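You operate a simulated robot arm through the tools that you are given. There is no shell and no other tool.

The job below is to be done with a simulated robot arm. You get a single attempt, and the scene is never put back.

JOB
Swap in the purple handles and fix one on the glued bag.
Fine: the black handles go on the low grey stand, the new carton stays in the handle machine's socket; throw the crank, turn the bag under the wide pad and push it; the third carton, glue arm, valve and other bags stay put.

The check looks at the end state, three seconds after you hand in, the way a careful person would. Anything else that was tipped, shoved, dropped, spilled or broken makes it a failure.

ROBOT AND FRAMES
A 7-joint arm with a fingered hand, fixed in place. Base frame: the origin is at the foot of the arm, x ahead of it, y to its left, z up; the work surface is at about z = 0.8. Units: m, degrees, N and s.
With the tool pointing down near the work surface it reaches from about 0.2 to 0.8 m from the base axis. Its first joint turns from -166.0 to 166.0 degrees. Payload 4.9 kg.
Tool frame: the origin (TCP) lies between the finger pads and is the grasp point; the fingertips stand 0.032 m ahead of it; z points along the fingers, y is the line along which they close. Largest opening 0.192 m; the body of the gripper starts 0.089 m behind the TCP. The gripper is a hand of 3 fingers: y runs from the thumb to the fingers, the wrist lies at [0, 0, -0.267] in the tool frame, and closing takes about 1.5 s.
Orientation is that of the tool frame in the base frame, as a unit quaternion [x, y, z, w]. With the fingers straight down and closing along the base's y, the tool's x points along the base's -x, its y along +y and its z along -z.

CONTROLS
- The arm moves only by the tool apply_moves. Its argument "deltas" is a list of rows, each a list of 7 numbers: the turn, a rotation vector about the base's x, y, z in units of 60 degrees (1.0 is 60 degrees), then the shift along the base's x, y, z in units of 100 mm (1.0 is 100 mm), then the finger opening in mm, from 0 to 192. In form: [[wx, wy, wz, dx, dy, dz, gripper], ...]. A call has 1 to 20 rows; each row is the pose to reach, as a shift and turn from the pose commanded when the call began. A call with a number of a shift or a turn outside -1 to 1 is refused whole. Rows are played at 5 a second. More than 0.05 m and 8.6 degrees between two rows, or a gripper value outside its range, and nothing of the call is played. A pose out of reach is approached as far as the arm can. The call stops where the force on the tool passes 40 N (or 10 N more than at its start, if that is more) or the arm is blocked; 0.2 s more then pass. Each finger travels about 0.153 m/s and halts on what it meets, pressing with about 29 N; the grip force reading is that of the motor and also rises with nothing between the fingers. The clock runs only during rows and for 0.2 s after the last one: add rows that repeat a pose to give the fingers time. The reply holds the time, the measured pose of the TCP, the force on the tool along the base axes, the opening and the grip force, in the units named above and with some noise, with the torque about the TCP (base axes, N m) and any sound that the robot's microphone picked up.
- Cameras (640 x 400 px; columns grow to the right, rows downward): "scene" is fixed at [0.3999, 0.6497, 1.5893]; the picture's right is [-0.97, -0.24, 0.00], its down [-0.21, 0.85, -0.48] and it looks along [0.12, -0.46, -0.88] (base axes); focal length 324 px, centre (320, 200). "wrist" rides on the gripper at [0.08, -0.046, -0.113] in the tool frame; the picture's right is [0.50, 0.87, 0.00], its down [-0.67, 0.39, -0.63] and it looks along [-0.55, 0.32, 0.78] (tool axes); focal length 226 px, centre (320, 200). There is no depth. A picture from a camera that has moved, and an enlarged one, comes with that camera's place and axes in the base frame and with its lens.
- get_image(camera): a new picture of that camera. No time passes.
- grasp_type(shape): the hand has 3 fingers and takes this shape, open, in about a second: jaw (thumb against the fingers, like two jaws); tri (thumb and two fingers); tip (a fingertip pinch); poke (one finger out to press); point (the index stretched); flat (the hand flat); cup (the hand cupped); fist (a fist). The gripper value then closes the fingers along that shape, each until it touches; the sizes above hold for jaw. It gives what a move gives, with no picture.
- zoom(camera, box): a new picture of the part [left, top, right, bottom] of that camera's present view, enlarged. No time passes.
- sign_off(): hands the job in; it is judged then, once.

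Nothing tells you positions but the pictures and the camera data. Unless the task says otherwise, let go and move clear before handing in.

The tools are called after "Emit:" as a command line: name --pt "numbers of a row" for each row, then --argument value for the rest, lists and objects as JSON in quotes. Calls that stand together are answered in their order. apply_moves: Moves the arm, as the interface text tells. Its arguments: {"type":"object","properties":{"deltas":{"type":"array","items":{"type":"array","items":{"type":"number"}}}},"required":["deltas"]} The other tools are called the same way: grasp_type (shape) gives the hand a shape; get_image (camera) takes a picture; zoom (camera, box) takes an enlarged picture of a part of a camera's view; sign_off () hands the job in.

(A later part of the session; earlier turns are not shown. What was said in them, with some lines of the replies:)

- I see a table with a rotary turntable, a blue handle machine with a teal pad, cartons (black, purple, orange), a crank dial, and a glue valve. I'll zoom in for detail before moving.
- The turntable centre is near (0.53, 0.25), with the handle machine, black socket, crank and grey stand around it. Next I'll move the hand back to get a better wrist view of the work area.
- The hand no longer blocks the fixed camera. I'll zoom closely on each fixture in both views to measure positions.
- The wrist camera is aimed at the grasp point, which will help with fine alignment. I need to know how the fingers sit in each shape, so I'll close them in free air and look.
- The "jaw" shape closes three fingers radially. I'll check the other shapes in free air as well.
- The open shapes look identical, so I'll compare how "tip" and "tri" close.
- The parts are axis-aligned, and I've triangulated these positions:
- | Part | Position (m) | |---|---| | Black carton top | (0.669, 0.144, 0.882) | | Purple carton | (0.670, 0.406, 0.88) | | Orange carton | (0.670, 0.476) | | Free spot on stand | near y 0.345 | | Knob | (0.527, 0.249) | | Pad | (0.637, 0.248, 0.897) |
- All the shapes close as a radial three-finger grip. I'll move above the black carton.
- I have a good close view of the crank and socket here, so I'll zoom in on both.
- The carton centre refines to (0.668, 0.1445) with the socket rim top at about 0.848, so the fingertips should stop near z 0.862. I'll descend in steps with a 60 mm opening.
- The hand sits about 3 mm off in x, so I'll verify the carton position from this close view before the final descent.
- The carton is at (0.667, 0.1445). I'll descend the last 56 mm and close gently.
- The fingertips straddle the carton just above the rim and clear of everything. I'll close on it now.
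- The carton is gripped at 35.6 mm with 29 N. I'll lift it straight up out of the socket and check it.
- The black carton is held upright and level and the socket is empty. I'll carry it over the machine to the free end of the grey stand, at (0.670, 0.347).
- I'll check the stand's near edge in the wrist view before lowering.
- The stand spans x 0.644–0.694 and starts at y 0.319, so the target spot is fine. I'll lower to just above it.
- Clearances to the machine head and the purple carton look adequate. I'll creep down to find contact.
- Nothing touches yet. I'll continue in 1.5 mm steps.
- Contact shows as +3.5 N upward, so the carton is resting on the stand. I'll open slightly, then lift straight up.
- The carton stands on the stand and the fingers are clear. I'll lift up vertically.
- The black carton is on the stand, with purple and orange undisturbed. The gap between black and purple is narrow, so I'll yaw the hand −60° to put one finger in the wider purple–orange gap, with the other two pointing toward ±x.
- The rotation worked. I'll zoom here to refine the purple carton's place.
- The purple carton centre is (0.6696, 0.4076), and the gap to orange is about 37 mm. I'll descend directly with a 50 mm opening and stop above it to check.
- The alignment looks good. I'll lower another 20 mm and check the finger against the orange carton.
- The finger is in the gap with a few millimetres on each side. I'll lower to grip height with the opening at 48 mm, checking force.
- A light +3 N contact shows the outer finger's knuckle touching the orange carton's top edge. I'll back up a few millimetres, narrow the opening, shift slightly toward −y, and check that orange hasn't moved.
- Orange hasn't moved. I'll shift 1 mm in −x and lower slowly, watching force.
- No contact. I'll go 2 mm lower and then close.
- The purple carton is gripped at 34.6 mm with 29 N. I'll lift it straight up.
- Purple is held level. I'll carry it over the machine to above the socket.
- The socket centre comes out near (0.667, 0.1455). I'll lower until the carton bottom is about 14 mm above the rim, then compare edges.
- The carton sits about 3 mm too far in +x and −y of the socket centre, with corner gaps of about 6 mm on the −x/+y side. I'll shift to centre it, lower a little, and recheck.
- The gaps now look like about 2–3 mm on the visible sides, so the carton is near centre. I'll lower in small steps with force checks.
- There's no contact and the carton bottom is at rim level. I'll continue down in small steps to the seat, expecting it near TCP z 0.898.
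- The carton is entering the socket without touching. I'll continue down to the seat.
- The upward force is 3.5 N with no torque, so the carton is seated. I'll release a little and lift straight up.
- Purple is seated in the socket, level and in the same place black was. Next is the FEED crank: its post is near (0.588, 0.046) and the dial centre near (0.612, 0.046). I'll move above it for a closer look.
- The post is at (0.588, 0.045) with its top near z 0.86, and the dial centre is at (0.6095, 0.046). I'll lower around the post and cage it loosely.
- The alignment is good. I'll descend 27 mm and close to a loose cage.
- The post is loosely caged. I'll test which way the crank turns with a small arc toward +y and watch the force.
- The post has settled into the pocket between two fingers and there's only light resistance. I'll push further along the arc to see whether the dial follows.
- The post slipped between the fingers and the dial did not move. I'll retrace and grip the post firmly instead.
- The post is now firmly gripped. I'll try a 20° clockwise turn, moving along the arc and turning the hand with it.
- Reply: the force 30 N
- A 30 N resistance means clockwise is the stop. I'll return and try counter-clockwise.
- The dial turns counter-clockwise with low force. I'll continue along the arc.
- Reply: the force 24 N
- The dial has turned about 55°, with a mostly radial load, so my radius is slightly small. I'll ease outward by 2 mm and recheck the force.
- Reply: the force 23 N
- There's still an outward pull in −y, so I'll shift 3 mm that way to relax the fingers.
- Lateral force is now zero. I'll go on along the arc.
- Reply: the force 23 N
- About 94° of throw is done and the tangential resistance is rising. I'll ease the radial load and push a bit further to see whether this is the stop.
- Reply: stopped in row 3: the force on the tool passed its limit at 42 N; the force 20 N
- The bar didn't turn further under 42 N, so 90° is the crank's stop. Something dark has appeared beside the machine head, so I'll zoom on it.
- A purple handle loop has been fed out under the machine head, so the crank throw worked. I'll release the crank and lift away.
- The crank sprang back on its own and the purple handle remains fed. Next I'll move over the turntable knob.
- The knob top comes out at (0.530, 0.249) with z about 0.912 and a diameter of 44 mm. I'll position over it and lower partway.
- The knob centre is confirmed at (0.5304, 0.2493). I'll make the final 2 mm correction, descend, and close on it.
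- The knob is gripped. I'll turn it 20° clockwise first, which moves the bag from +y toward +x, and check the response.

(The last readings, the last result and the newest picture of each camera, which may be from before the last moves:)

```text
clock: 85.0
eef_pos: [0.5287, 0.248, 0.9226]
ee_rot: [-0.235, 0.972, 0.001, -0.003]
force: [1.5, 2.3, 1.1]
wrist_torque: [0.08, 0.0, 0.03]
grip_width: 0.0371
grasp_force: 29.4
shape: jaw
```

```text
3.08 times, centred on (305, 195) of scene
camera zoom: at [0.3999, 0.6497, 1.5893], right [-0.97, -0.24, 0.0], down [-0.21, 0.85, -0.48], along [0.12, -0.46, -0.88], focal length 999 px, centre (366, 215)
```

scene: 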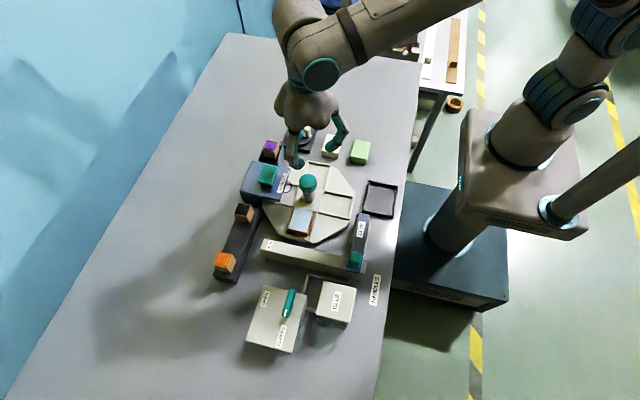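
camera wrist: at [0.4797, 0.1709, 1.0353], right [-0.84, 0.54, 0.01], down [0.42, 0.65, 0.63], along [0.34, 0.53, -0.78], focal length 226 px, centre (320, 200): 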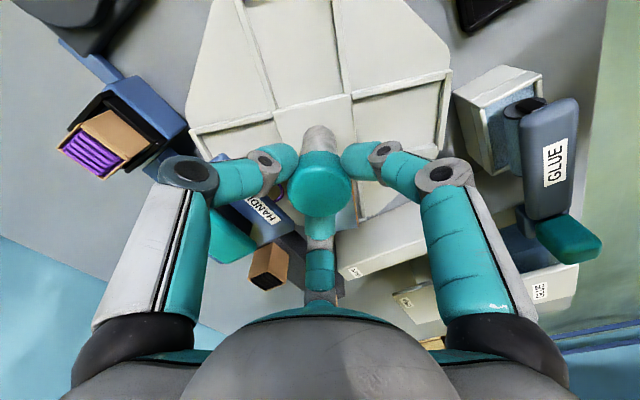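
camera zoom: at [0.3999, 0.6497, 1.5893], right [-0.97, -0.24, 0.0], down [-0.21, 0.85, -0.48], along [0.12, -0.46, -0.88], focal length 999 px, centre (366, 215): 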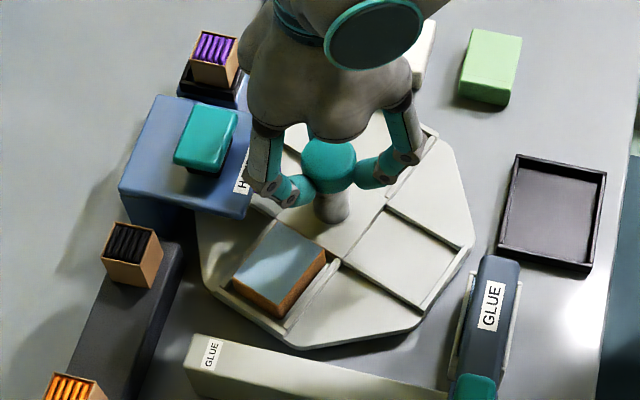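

The turntable turns freely with the hand. I'll continue 50° further and check the bag entering under the head.

Emit:
apply_moves --pt "0 0 -0.083 0 0 0 30" --pt "0 0 -0.167 0 0 0 30" --pt "0 0 -0.25 0 0 0 30" --pt "0 0 -0.333 0 0 0 30" --pt "0 0 -0.417 0 0 0 30" --pt "0 0 -0.5 0 0 0 30" --pt "0 0 -0.583 0 0 0 30" --pt "0 0 -0.667 0 0 0 30" --pt "0 0 -0.75 0 0 0 30" --pt "0 0 -0.833 0 0 0 30" --pt "0 0 -0.833 0 0 0 30"

Emit:
zoom --camera "scene" --box '[230, 130, 380, 260]'

Emit:
get_image --camera "wrist"

```text
clock: 87.5
eef_pos: [0.5288, 0.2469, 0.9234]
ee_rot: [0.196, 0.981, 0.003, -0.003]
force: [-0.1, 14.1, -4.7]
wrist_torque: [0.45, -0.03, 0.03]
grip_width: 0.0365
grasp_force: 28.8
shape: jaw
```

```text
3.08 times, centred on (305, 195) of scene
camera zoom: at [0.3999, 0.6497, 1.5893], right [-0.97, -0.24, 0.0], down [-0.21, 0.85, -0.48], along [0.12, -0.46, -0.88], focal length 999 px, centre (366, 215)
```

zoom: 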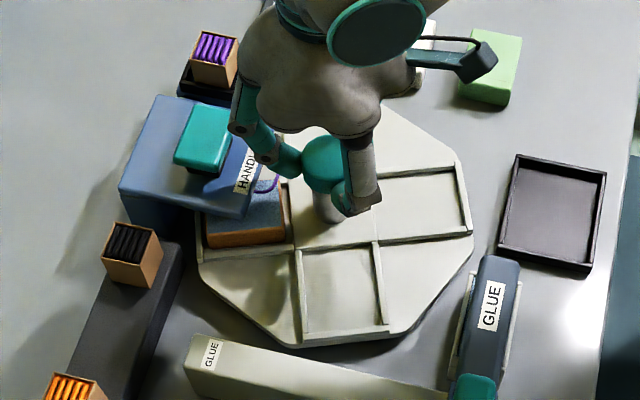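

```text
taken
camera wrist: at [0.4373, 0.235, 1.0356], right [-0.13, 0.99, 0.01], down [0.77, 0.09, 0.63], along [0.62, 0.08, -0.78], focal length 226 px, centre (320, 200)
```

wrist: 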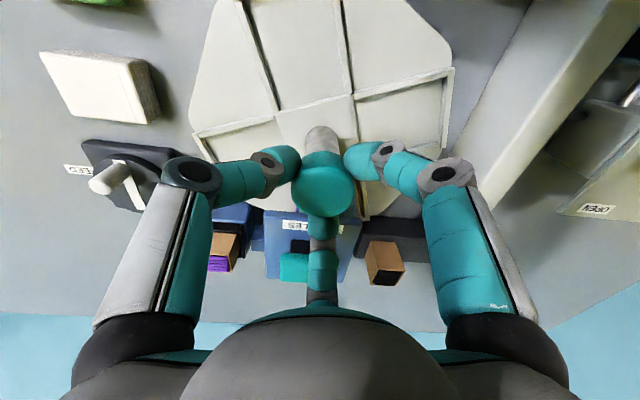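

The bag is mostly under the head, with a small sideways load from a slight centre offset. I'll ease +y by 2 mm and complete the last 20°.

Emit:
apply_moves --pt "0 0 0 0 0.02 0 30" --pt "0 0 -0.083 0 0.02 0 30" --pt "0 0 -0.167 0 0.02 0 30" --pt "0 0 -0.25 0 0.02 0 30" --pt "0 0 -0.333 0 0.02 0 30" --pt "0 0 -0.333 0 0.02 0 30"

Emit:
zoom --camera "scene" --box '[230, 130, 380, 260]'

Emit:
get_image --camera "wrist"

```text
clock: 88.8
eef_pos: [0.5296, 0.2489, 0.9217]
ee_rot: [0.364, 0.931, 0.003, -0.002]
force: [-9.2, 4.5, -1.2]
wrist_torque: [0.14, 0.26, -0.04]
grip_width: 0.037
grasp_force: 29.1
shape: jaw
```

```text
3.08 times, centred on (305, 195) of scene
camera zoom: at [0.3999, 0.6497, 1.5893], right [-0.97, -0.24, 0.0], down [-0.21, 0.85, -0.48], along [0.12, -0.46, -0.88], focal length 999 px, centre (366, 215)
```

zoom: 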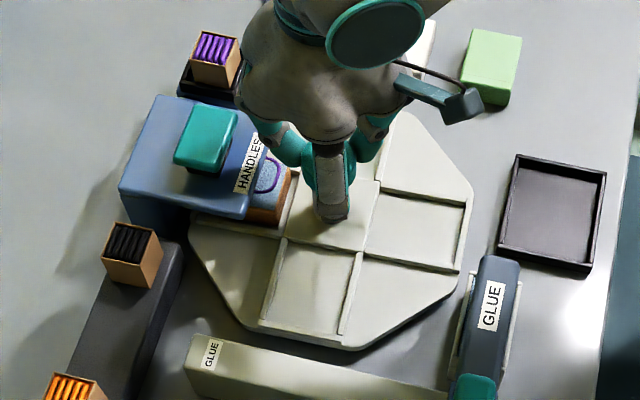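

```text
taken
camera wrist: at [0.4396, 0.2687, 1.0356], right [0.22, 0.98, 0.01], down [0.76, -0.17, 0.63], along [0.61, -0.13, -0.78], focal length 226 px, centre (320, 200)
```

wrist: 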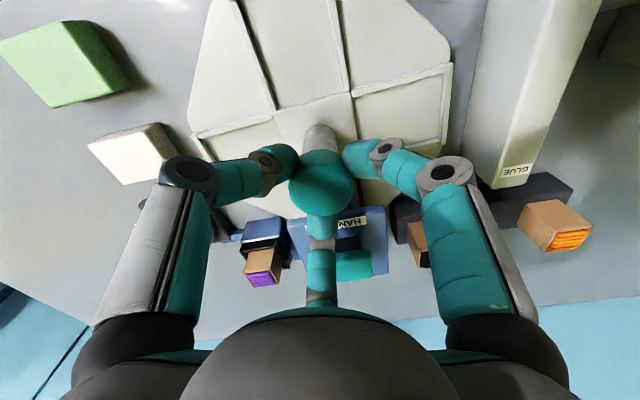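

The bag nest is now under the head and the table walls match the original orientation. I'll relieve the side load, open, and rise straight up.

Emit:
apply_moves --pt "0 0 0 -0.012 0.005 0 30" --pt "0 0 0 -0.012 0.005 0 38" --pt "0 0 0 -0.012 0.005 0 46" --pt "0 0 0 -0.012 0.005 0 56" --pt "0 0 0 -0.012 0.005 0 64" --pt "0 0 0 -0.012 0.005 0 64"

Emit:
apply_moves --pt "0 0 0 0 0 0.15 64" --pt "0 0 0 0 0 0.4 64" --pt "0 0 0 0 0 0.7 64" --pt "0 0 0 0 0 1.0 64" --pt "0 0 0 0 0 1.0 64"

Emit:
apply_moves --pt "0 0 0 -0.3 -0.3 0 64" --pt "0 0 0 -0.6 -0.6 0 64" --pt "0 0 0 -0.9 -0.9 0 64" --pt "0 0 0 -1.0 -1.0 0 64"

Emit:
zoom --camera "scene" --box '[230, 150, 370, 250]'

Emit:
get_image --camera "wrist"

```text
clock: 90.2
eef_pos: [0.5271, 0.2496, 0.9229]
ee_rot: [0.365, 0.931, 0.003, -0.002]
force: [0.0, 0.9, 0.9]
wrist_torque: [-0.02, -0.01, 0.01]
grip_width: 0.0632
grasp_force: 0.1
shape: jaw
```

```text
clock: 91.5
eef_pos: [0.5294, 0.2504, 1.0228]
ee_rot: [0.363, 0.932, 0.003, -0.002]
force: [0.1, -0.9, 0.1]
wrist_torque: [0.03, 0.02, -0.02]
grip_width: 0.0634
grasp_force: 0.1
shape: jaw
```

```text
clock: 92.5
eef_pos: [0.4273, 0.1504, 1.0214]
ee_rot: [0.364, 0.931, 0.004, -0.003]
force: [0.4, -0.3, -0.5]
wrist_torque: [0.05, 0.0, 0.01]
grip_width: 0.0635
grasp_force: 0.1
shape: jaw
```

```text
4.00 times, centred on (300, 200) of scene
camera zoom: at [0.3999, 0.6497, 1.5893], right [-0.97, -0.24, 0.0], down [-0.21, 0.85, -0.48], along [0.12, -0.46, -0.88], focal length 1298 px, centre (400, 200)
```

zoom: 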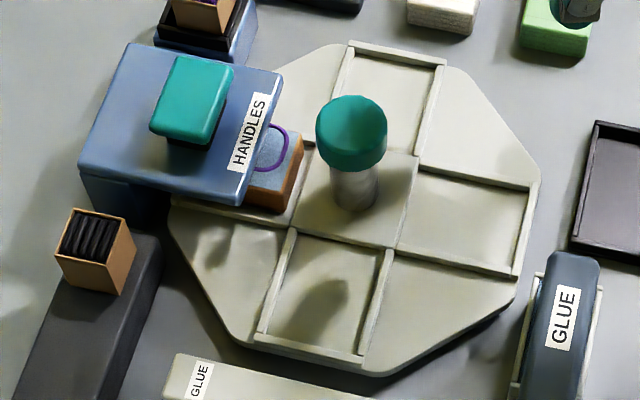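

```text
taken
camera wrist: at [0.3374, 0.1687, 1.1339], right [0.22, 0.98, 0.01], down [0.76, -0.17, 0.63], along [0.61, -0.13, -0.78], focal length 226 px, centre (320, 200)
```

wrist: 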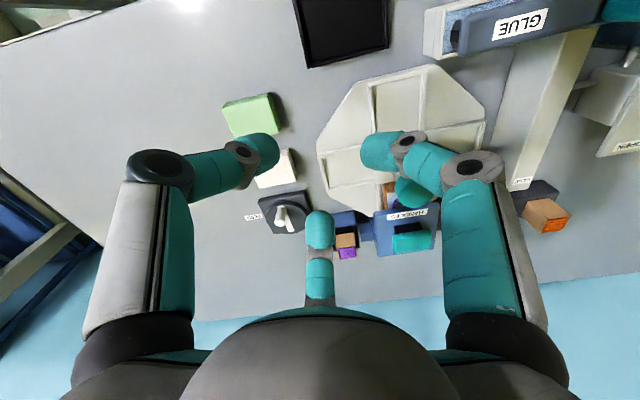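

The table lines up with its original orientation to within a pixel, and the bag with the handle loop over it is under the head. Next I'll close the fingers and move over the wide teal pad.

Emit:
apply_moves --pt "0 0 0 0.35 0.15 0.05 40" --pt "0 0 0 0.7 0.3 0.1 20" --pt "0 0 0 1.0 0.49 0.1 0" --pt "0 0 0 1.0 0.49 0.1 0"

Emit:
apply_moves --pt "0 0 0 0.35 0.15 0 0" --pt "0 0 0 0.7 0.3 0 0" --pt "0 0 0 1.0 0.48 0 0" --pt "0 0 0 1.0 0.48 0 0"

Emit:
get_image --camera "wrist"

Emit:
zoom --camera "scene" --box '[210, 110, 330, 210]'

```text
clock: 93.5
eef_pos: [0.5283, 0.2008, 1.034]
ee_rot: [0.364, 0.931, 0.002, -0.003]
force: [-0.5, -0.2, -0.5]
wrist_torque: [-0.01, -0.03, 0.01]
grip_width: 0.0001
grasp_force: 29.0
shape: jaw
```

```text
clock: 94.5
eef_pos: [0.6285, 0.2468, 1.0325]
ee_rot: [0.364, 0.931, 0.003, -0.003]
force: [-0.9, -0.5, -0.1]
wrist_torque: [0.02, 0.01, -0.02]
grip_width: 0.0
grasp_force: 29.1
shape: jaw
```

```text
taken
camera wrist: at [0.5393, 0.2668, 1.1454], right [0.22, 0.98, 0.01], down [0.76, -0.17, 0.63], along [0.61, -0.13, -0.78], focal length 226 px, centre (320, 200)
```

wrist: 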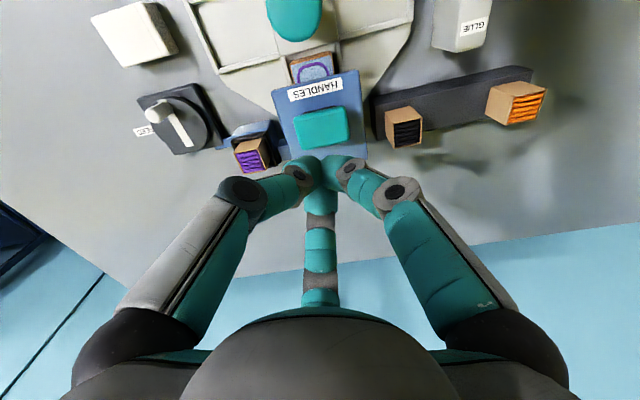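

```text
4.00 times, centred on (270, 160) of scene
camera zoom: at [0.3999, 0.6497, 1.5893], right [-0.97, -0.24, 0.0], down [-0.21, 0.85, -0.48], along [0.12, -0.46, -0.88], focal length 1298 px, centre (520, 360)
```

zoom: 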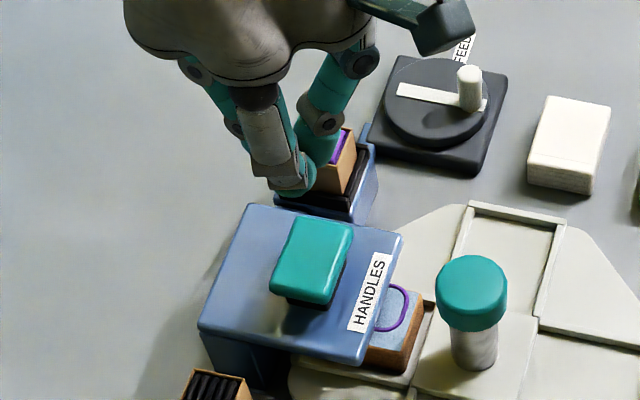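

The pad centre is at about (0.633, 0.248). I'll adjust and descend to just above it.

Emit:
apply_moves --pt "0 0 0 0.02 0.01 -0.2 0" --pt "0 0 0 0.04 0.015 -0.5 0" --pt "0 0 0 0.04 0.015 -0.8 0" --pt "0 0 0 0.04 0.015 -0.85 0" --pt "0 0 0 0.04 0.015 -0.85 0"

Emit:
zoom --camera "scene" --box '[220, 130, 330, 220]'

Emit:
zoom --camera "wrist" --box '[220, 80, 420, 240]'

```text
clock: 95.7
eef_pos: [0.6312, 0.2485, 0.9482]
ee_rot: [0.364, 0.931, 0.003, -0.003]
force: [0.0, -0.7, -0.2]
wrist_torque: [0.01, 0.0, 0.03]
grip_width: 0.0004
grasp_force: 29.0
shape: jaw
```

```text
4.44 times, centred on (275, 175) of scene
camera zoom: at [0.3999, 0.6497, 1.5893], right [-0.97, -0.24, 0.0], down [-0.21, 0.85, -0.48], along [0.12, -0.46, -0.88], focal length 1442 px, centre (520, 311)
```

zoom: 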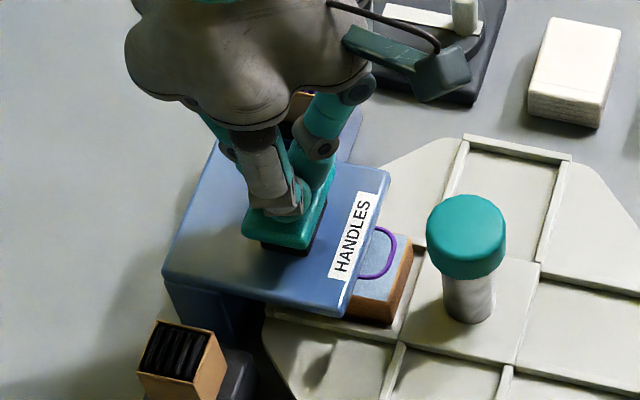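

```text
2.50 times, centred on (320, 160) of wrist
camera zoom: at [0.5413, 0.2672, 1.0607], right [0.22, 0.98, 0.01], down [0.76, -0.17, 0.63], along [0.61, -0.13, -0.78], focal length 565 px, centre (320, 300)
```

zoom: 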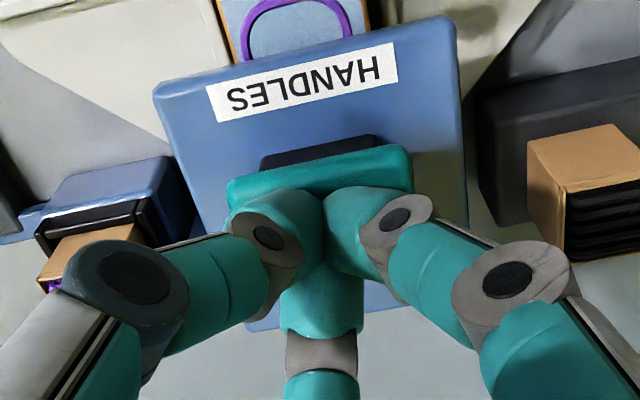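

The fingertips are right over the pad. I'll press down slowly, watching force.

Emit:
apply_moves --pt "0 0 0 0 0 -0.05 0" --pt "0 0 0 0 0 -0.1 0" --pt "0 0 0 0 0 -0.15 0" --pt "0 0 0 0 0 -0.2 0" --pt "0 0 0 0 0 -0.2 0"

Emit:
zoom --camera "scene" --box '[220, 130, 330, 220]'

```text
clock: 96.8
eef_pos: [0.632, 0.2495, 0.9279]
ee_rot: [0.364, 0.931, 0.004, -0.002]
force: [-3.5, -1.6, 8.0]
wrist_torque: [-0.1, 0.16, -0.01]
grip_width: 0.0001
grasp_force: 28.9
shape: jaw
heard: click
```

```text
4.44 times, centred on (275, 175) of scene
camera zoom: at [0.3999, 0.6497, 1.5893], right [-0.97, -0.24, 0.0], down [-0.21, 0.85, -0.48], along [0.12, -0.46, -0.88], focal length 1442 px, centre (520, 311)
```

zoom: 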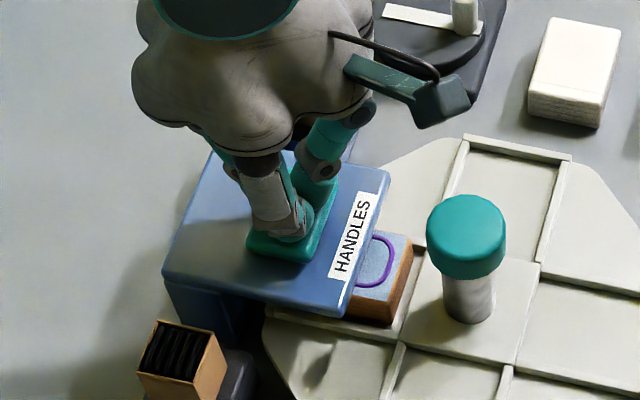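

I heard a click and the loop now lies on the bag. I'll retract and check the result.

Emit:
apply_moves --pt "0 0 0 0 0 0.15 0" --pt "0 0 0 0 0 0.4 0" --pt "0 0 0 0 0 0.7 0" --pt "0 0 0 0 0 1.0 0" --pt "0 0 0 0 0 1.0 0"

Emit:
zoom --camera "scene" --box '[230, 140, 330, 220]'

Emit:
zoom --camera "wrist" --box '[220, 20, 420, 180]'

```text
clock: 98.0
eef_pos: [0.6306, 0.2501, 1.0296]
ee_rot: [0.364, 0.932, 0.003, -0.003]
force: [0.3, 0.5, -1.1]
wrist_torque: [0.0, -0.03, 0.01]
grip_width: 0.0
grasp_force: 29.5
shape: jaw
```

```text
5.00 times, centred on (280, 180) of scene
camera zoom: at [0.3999, 0.6497, 1.5893], right [-0.97, -0.24, 0.0], down [-0.21, 0.85, -0.48], along [0.12, -0.46, -0.88], focal length 1623 px, centre (520, 300)
```

zoom: 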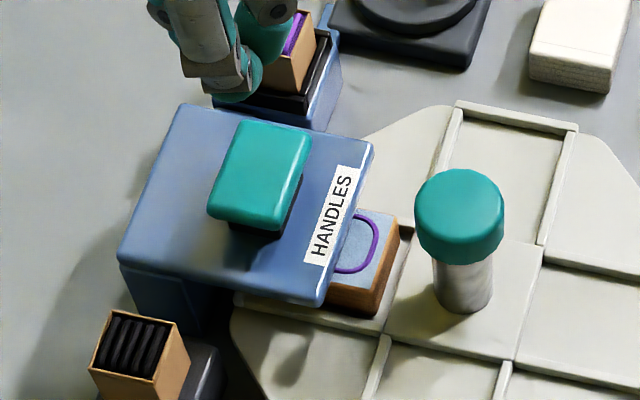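

```text
2.50 times, centred on (320, 100) of wrist
camera zoom: at [0.5407, 0.2682, 1.1426], right [0.22, 0.98, 0.01], down [0.76, -0.17, 0.63], along [0.61, -0.13, -0.78], focal length 565 px, centre (320, 450)
```

zoom: 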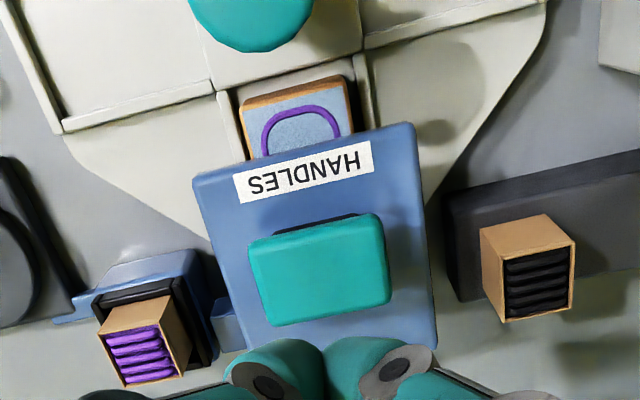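

The pad sprang back, and the purple handle now lies on the glued bag. I'll move the hand clear and inspect the whole scene.

Emit:
apply_moves --pt "0 0 0 -0.3 -0.3 0.3 30" --pt "0 0 0 -0.6 -0.6 0.6 60" --pt "0 0 0 -0.9 -0.9 0.9 60" --pt "0 0 0 -1.0 -1.0 1.0 60"

Emit:
apply_moves --pt "0 0 0 -0.3 -0.3 0.2 60" --pt "0 0 0 -0.6 -0.6 0.4 60" --pt "0 0 0 -0.9 -0.6 0.6 60" --pt "0 0 0 -1.0 -0.6 0.6 60"

Emit:
get_image --camera "scene"

Emit:
zoom --camera "scene" --box '[220, 110, 400, 220]'

Emit:
zoom --camera "scene" --box '[200, 190, 300, 290]'

Emit:
zoom --camera "scene" --box '[200, 220, 420, 358]'

Emit:
zoom --camera "scene" --box '[270, 165, 320, 215]'

```text
refused: row 1 steps farther than a row can; nothing moved
```

```text
clock: 99.0
eef_pos: [0.5312, 0.1892, 1.0856]
ee_rot: [0.364, 0.932, 0.004, -0.002]
force: [0.6, -0.5, -1.6]
wrist_torque: [-0.02, 0.04, 0.01]
grip_width: 0.0596
grasp_force: 0.1
shape: jaw
```

```text
taken
```

scene: 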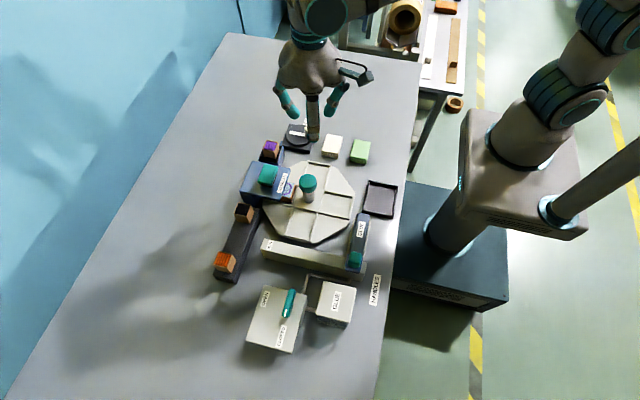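

```text
3.56 times, centred on (310, 165) of scene
camera zoom: at [0.3999, 0.6497, 1.5893], right [-0.97, -0.24, 0.0], down [-0.21, 0.85, -0.48], along [0.12, -0.46, -0.88], focal length 1154 px, centre (356, 324)
```

zoom: 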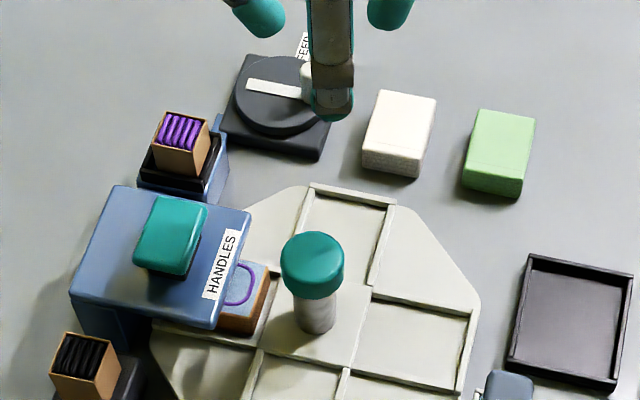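

```text
4.00 times, centred on (250, 240) of scene
camera zoom: at [0.3999, 0.6497, 1.5893], right [-0.97, -0.24, 0.0], down [-0.21, 0.85, -0.48], along [0.12, -0.46, -0.88], focal length 1298 px, centre (600, 40)
```

zoom: 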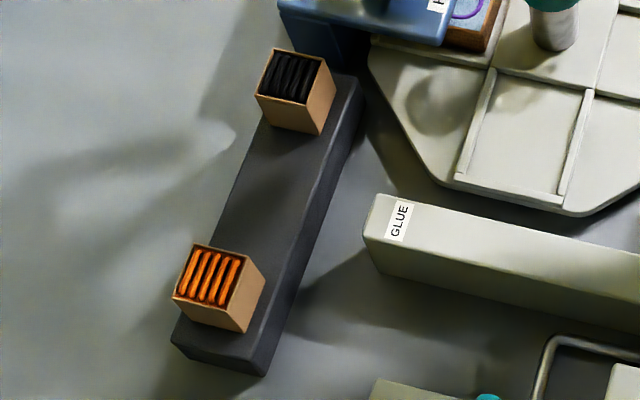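

```text
2.90 times, centred on (310, 289) of scene
camera zoom: at [0.3999, 0.6497, 1.5893], right [-0.97, -0.24, 0.0], down [-0.21, 0.85, -0.48], along [0.12, -0.46, -0.88], focal length 941 px, centre (349, -58)
```

zoom: 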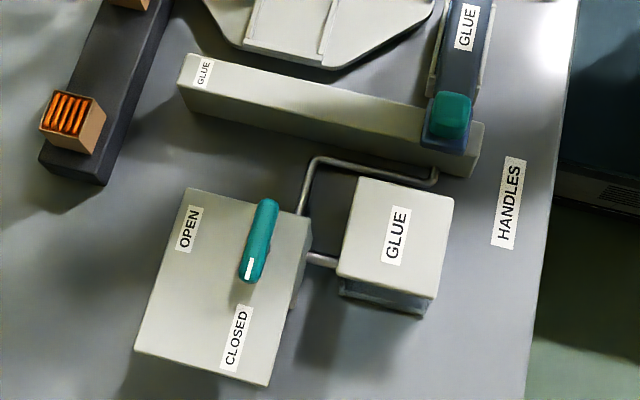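

```text
8.00 times, centred on (295, 190) of scene
camera zoom: at [0.3999, 0.6497, 1.5893], right [-0.97, -0.24, 0.0], down [-0.21, 0.85, -0.48], along [0.12, -0.46, -0.88], focal length 2596 px, centre (520, 280)
```

zoom: 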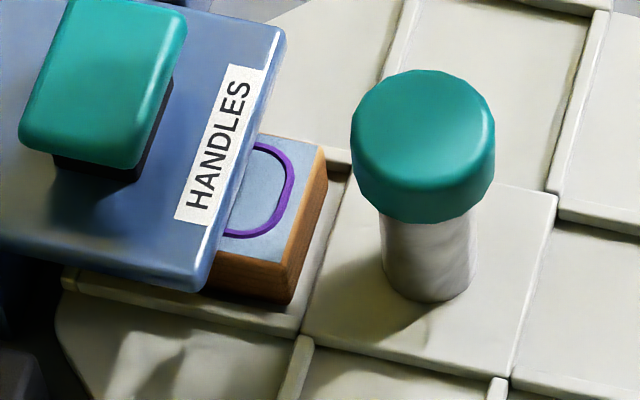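

The handle lies flat on the glued bag. Black and orange are on the grey stand, purple is in the socket, and the glue arm, valve and other bags are untouched. I'll raise the hand well clear, then hand in.

Emit:
apply_moves --pt "0 0 0 -0.2 -0.2 0.2 60" --pt "0 0 0 -0.4 -0.4 0.45 60" --pt "0 0 0 -0.6 -0.6 0.7 60" --pt "0 0 0 -0.8 -0.8 0.95 60" --pt "0 0 0 -0.8 -0.8 0.95 60"

Emit:
zoom --camera "scene" --box '[220, 100, 400, 220]'

```text
clock: 100.2
eef_pos: [0.4516, 0.1068, 1.1815]
ee_rot: [0.364, 0.931, 0.003, -0.003]
force: [0.2, 0.5, -0.5]
wrist_torque: [-0.01, -0.01, 0.01]
grip_width: 0.0595
grasp_force: 0.0
shape: jaw
```

```text
3.33 times, centred on (310, 160) of scene
camera zoom: at [0.3999, 0.6497, 1.5893], right [-0.97, -0.24, 0.0], down [-0.21, 0.85, -0.48], along [0.12, -0.46, -0.88], focal length 1082 px, centre (353, 333)
```

zoom: 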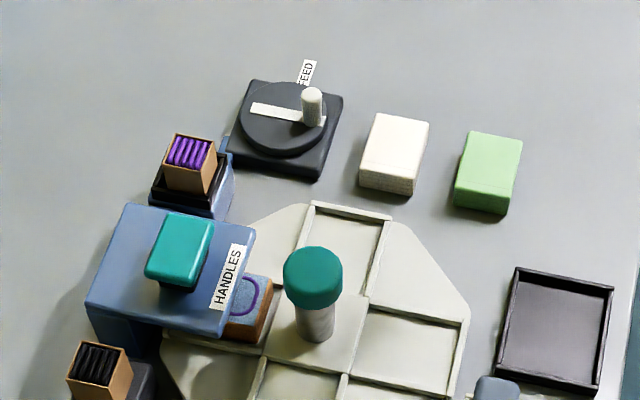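

Everything is in its final place and the hand is clear, so I'm handing in.

Emit:
sign_off

```text
The job is handed in.
```

The purple handles are in the machine and one is fixed flat on the glued bag; I've handed the job in, but haven't seen the check's result.

- **Cartons:** the black carton is on the low grey stand, and the purple carton is seated in the handle machine's socket.
- **Crank:** it turned about 90° to its stop and fed a purple handle, then sprang back by itself when released.
- **Bag:** I turned it 90° under the wide pad and pressed until I heard a click. The pad came back up, and the bag is still under it.
- **Left alone:** the orange carton, glue arm, valve and the white and green bags look unmoved in the final pictures. A finger lightly touched the orange carton's top edge (about 3 N) while I was picking up the purple one. It showed no visible shift.
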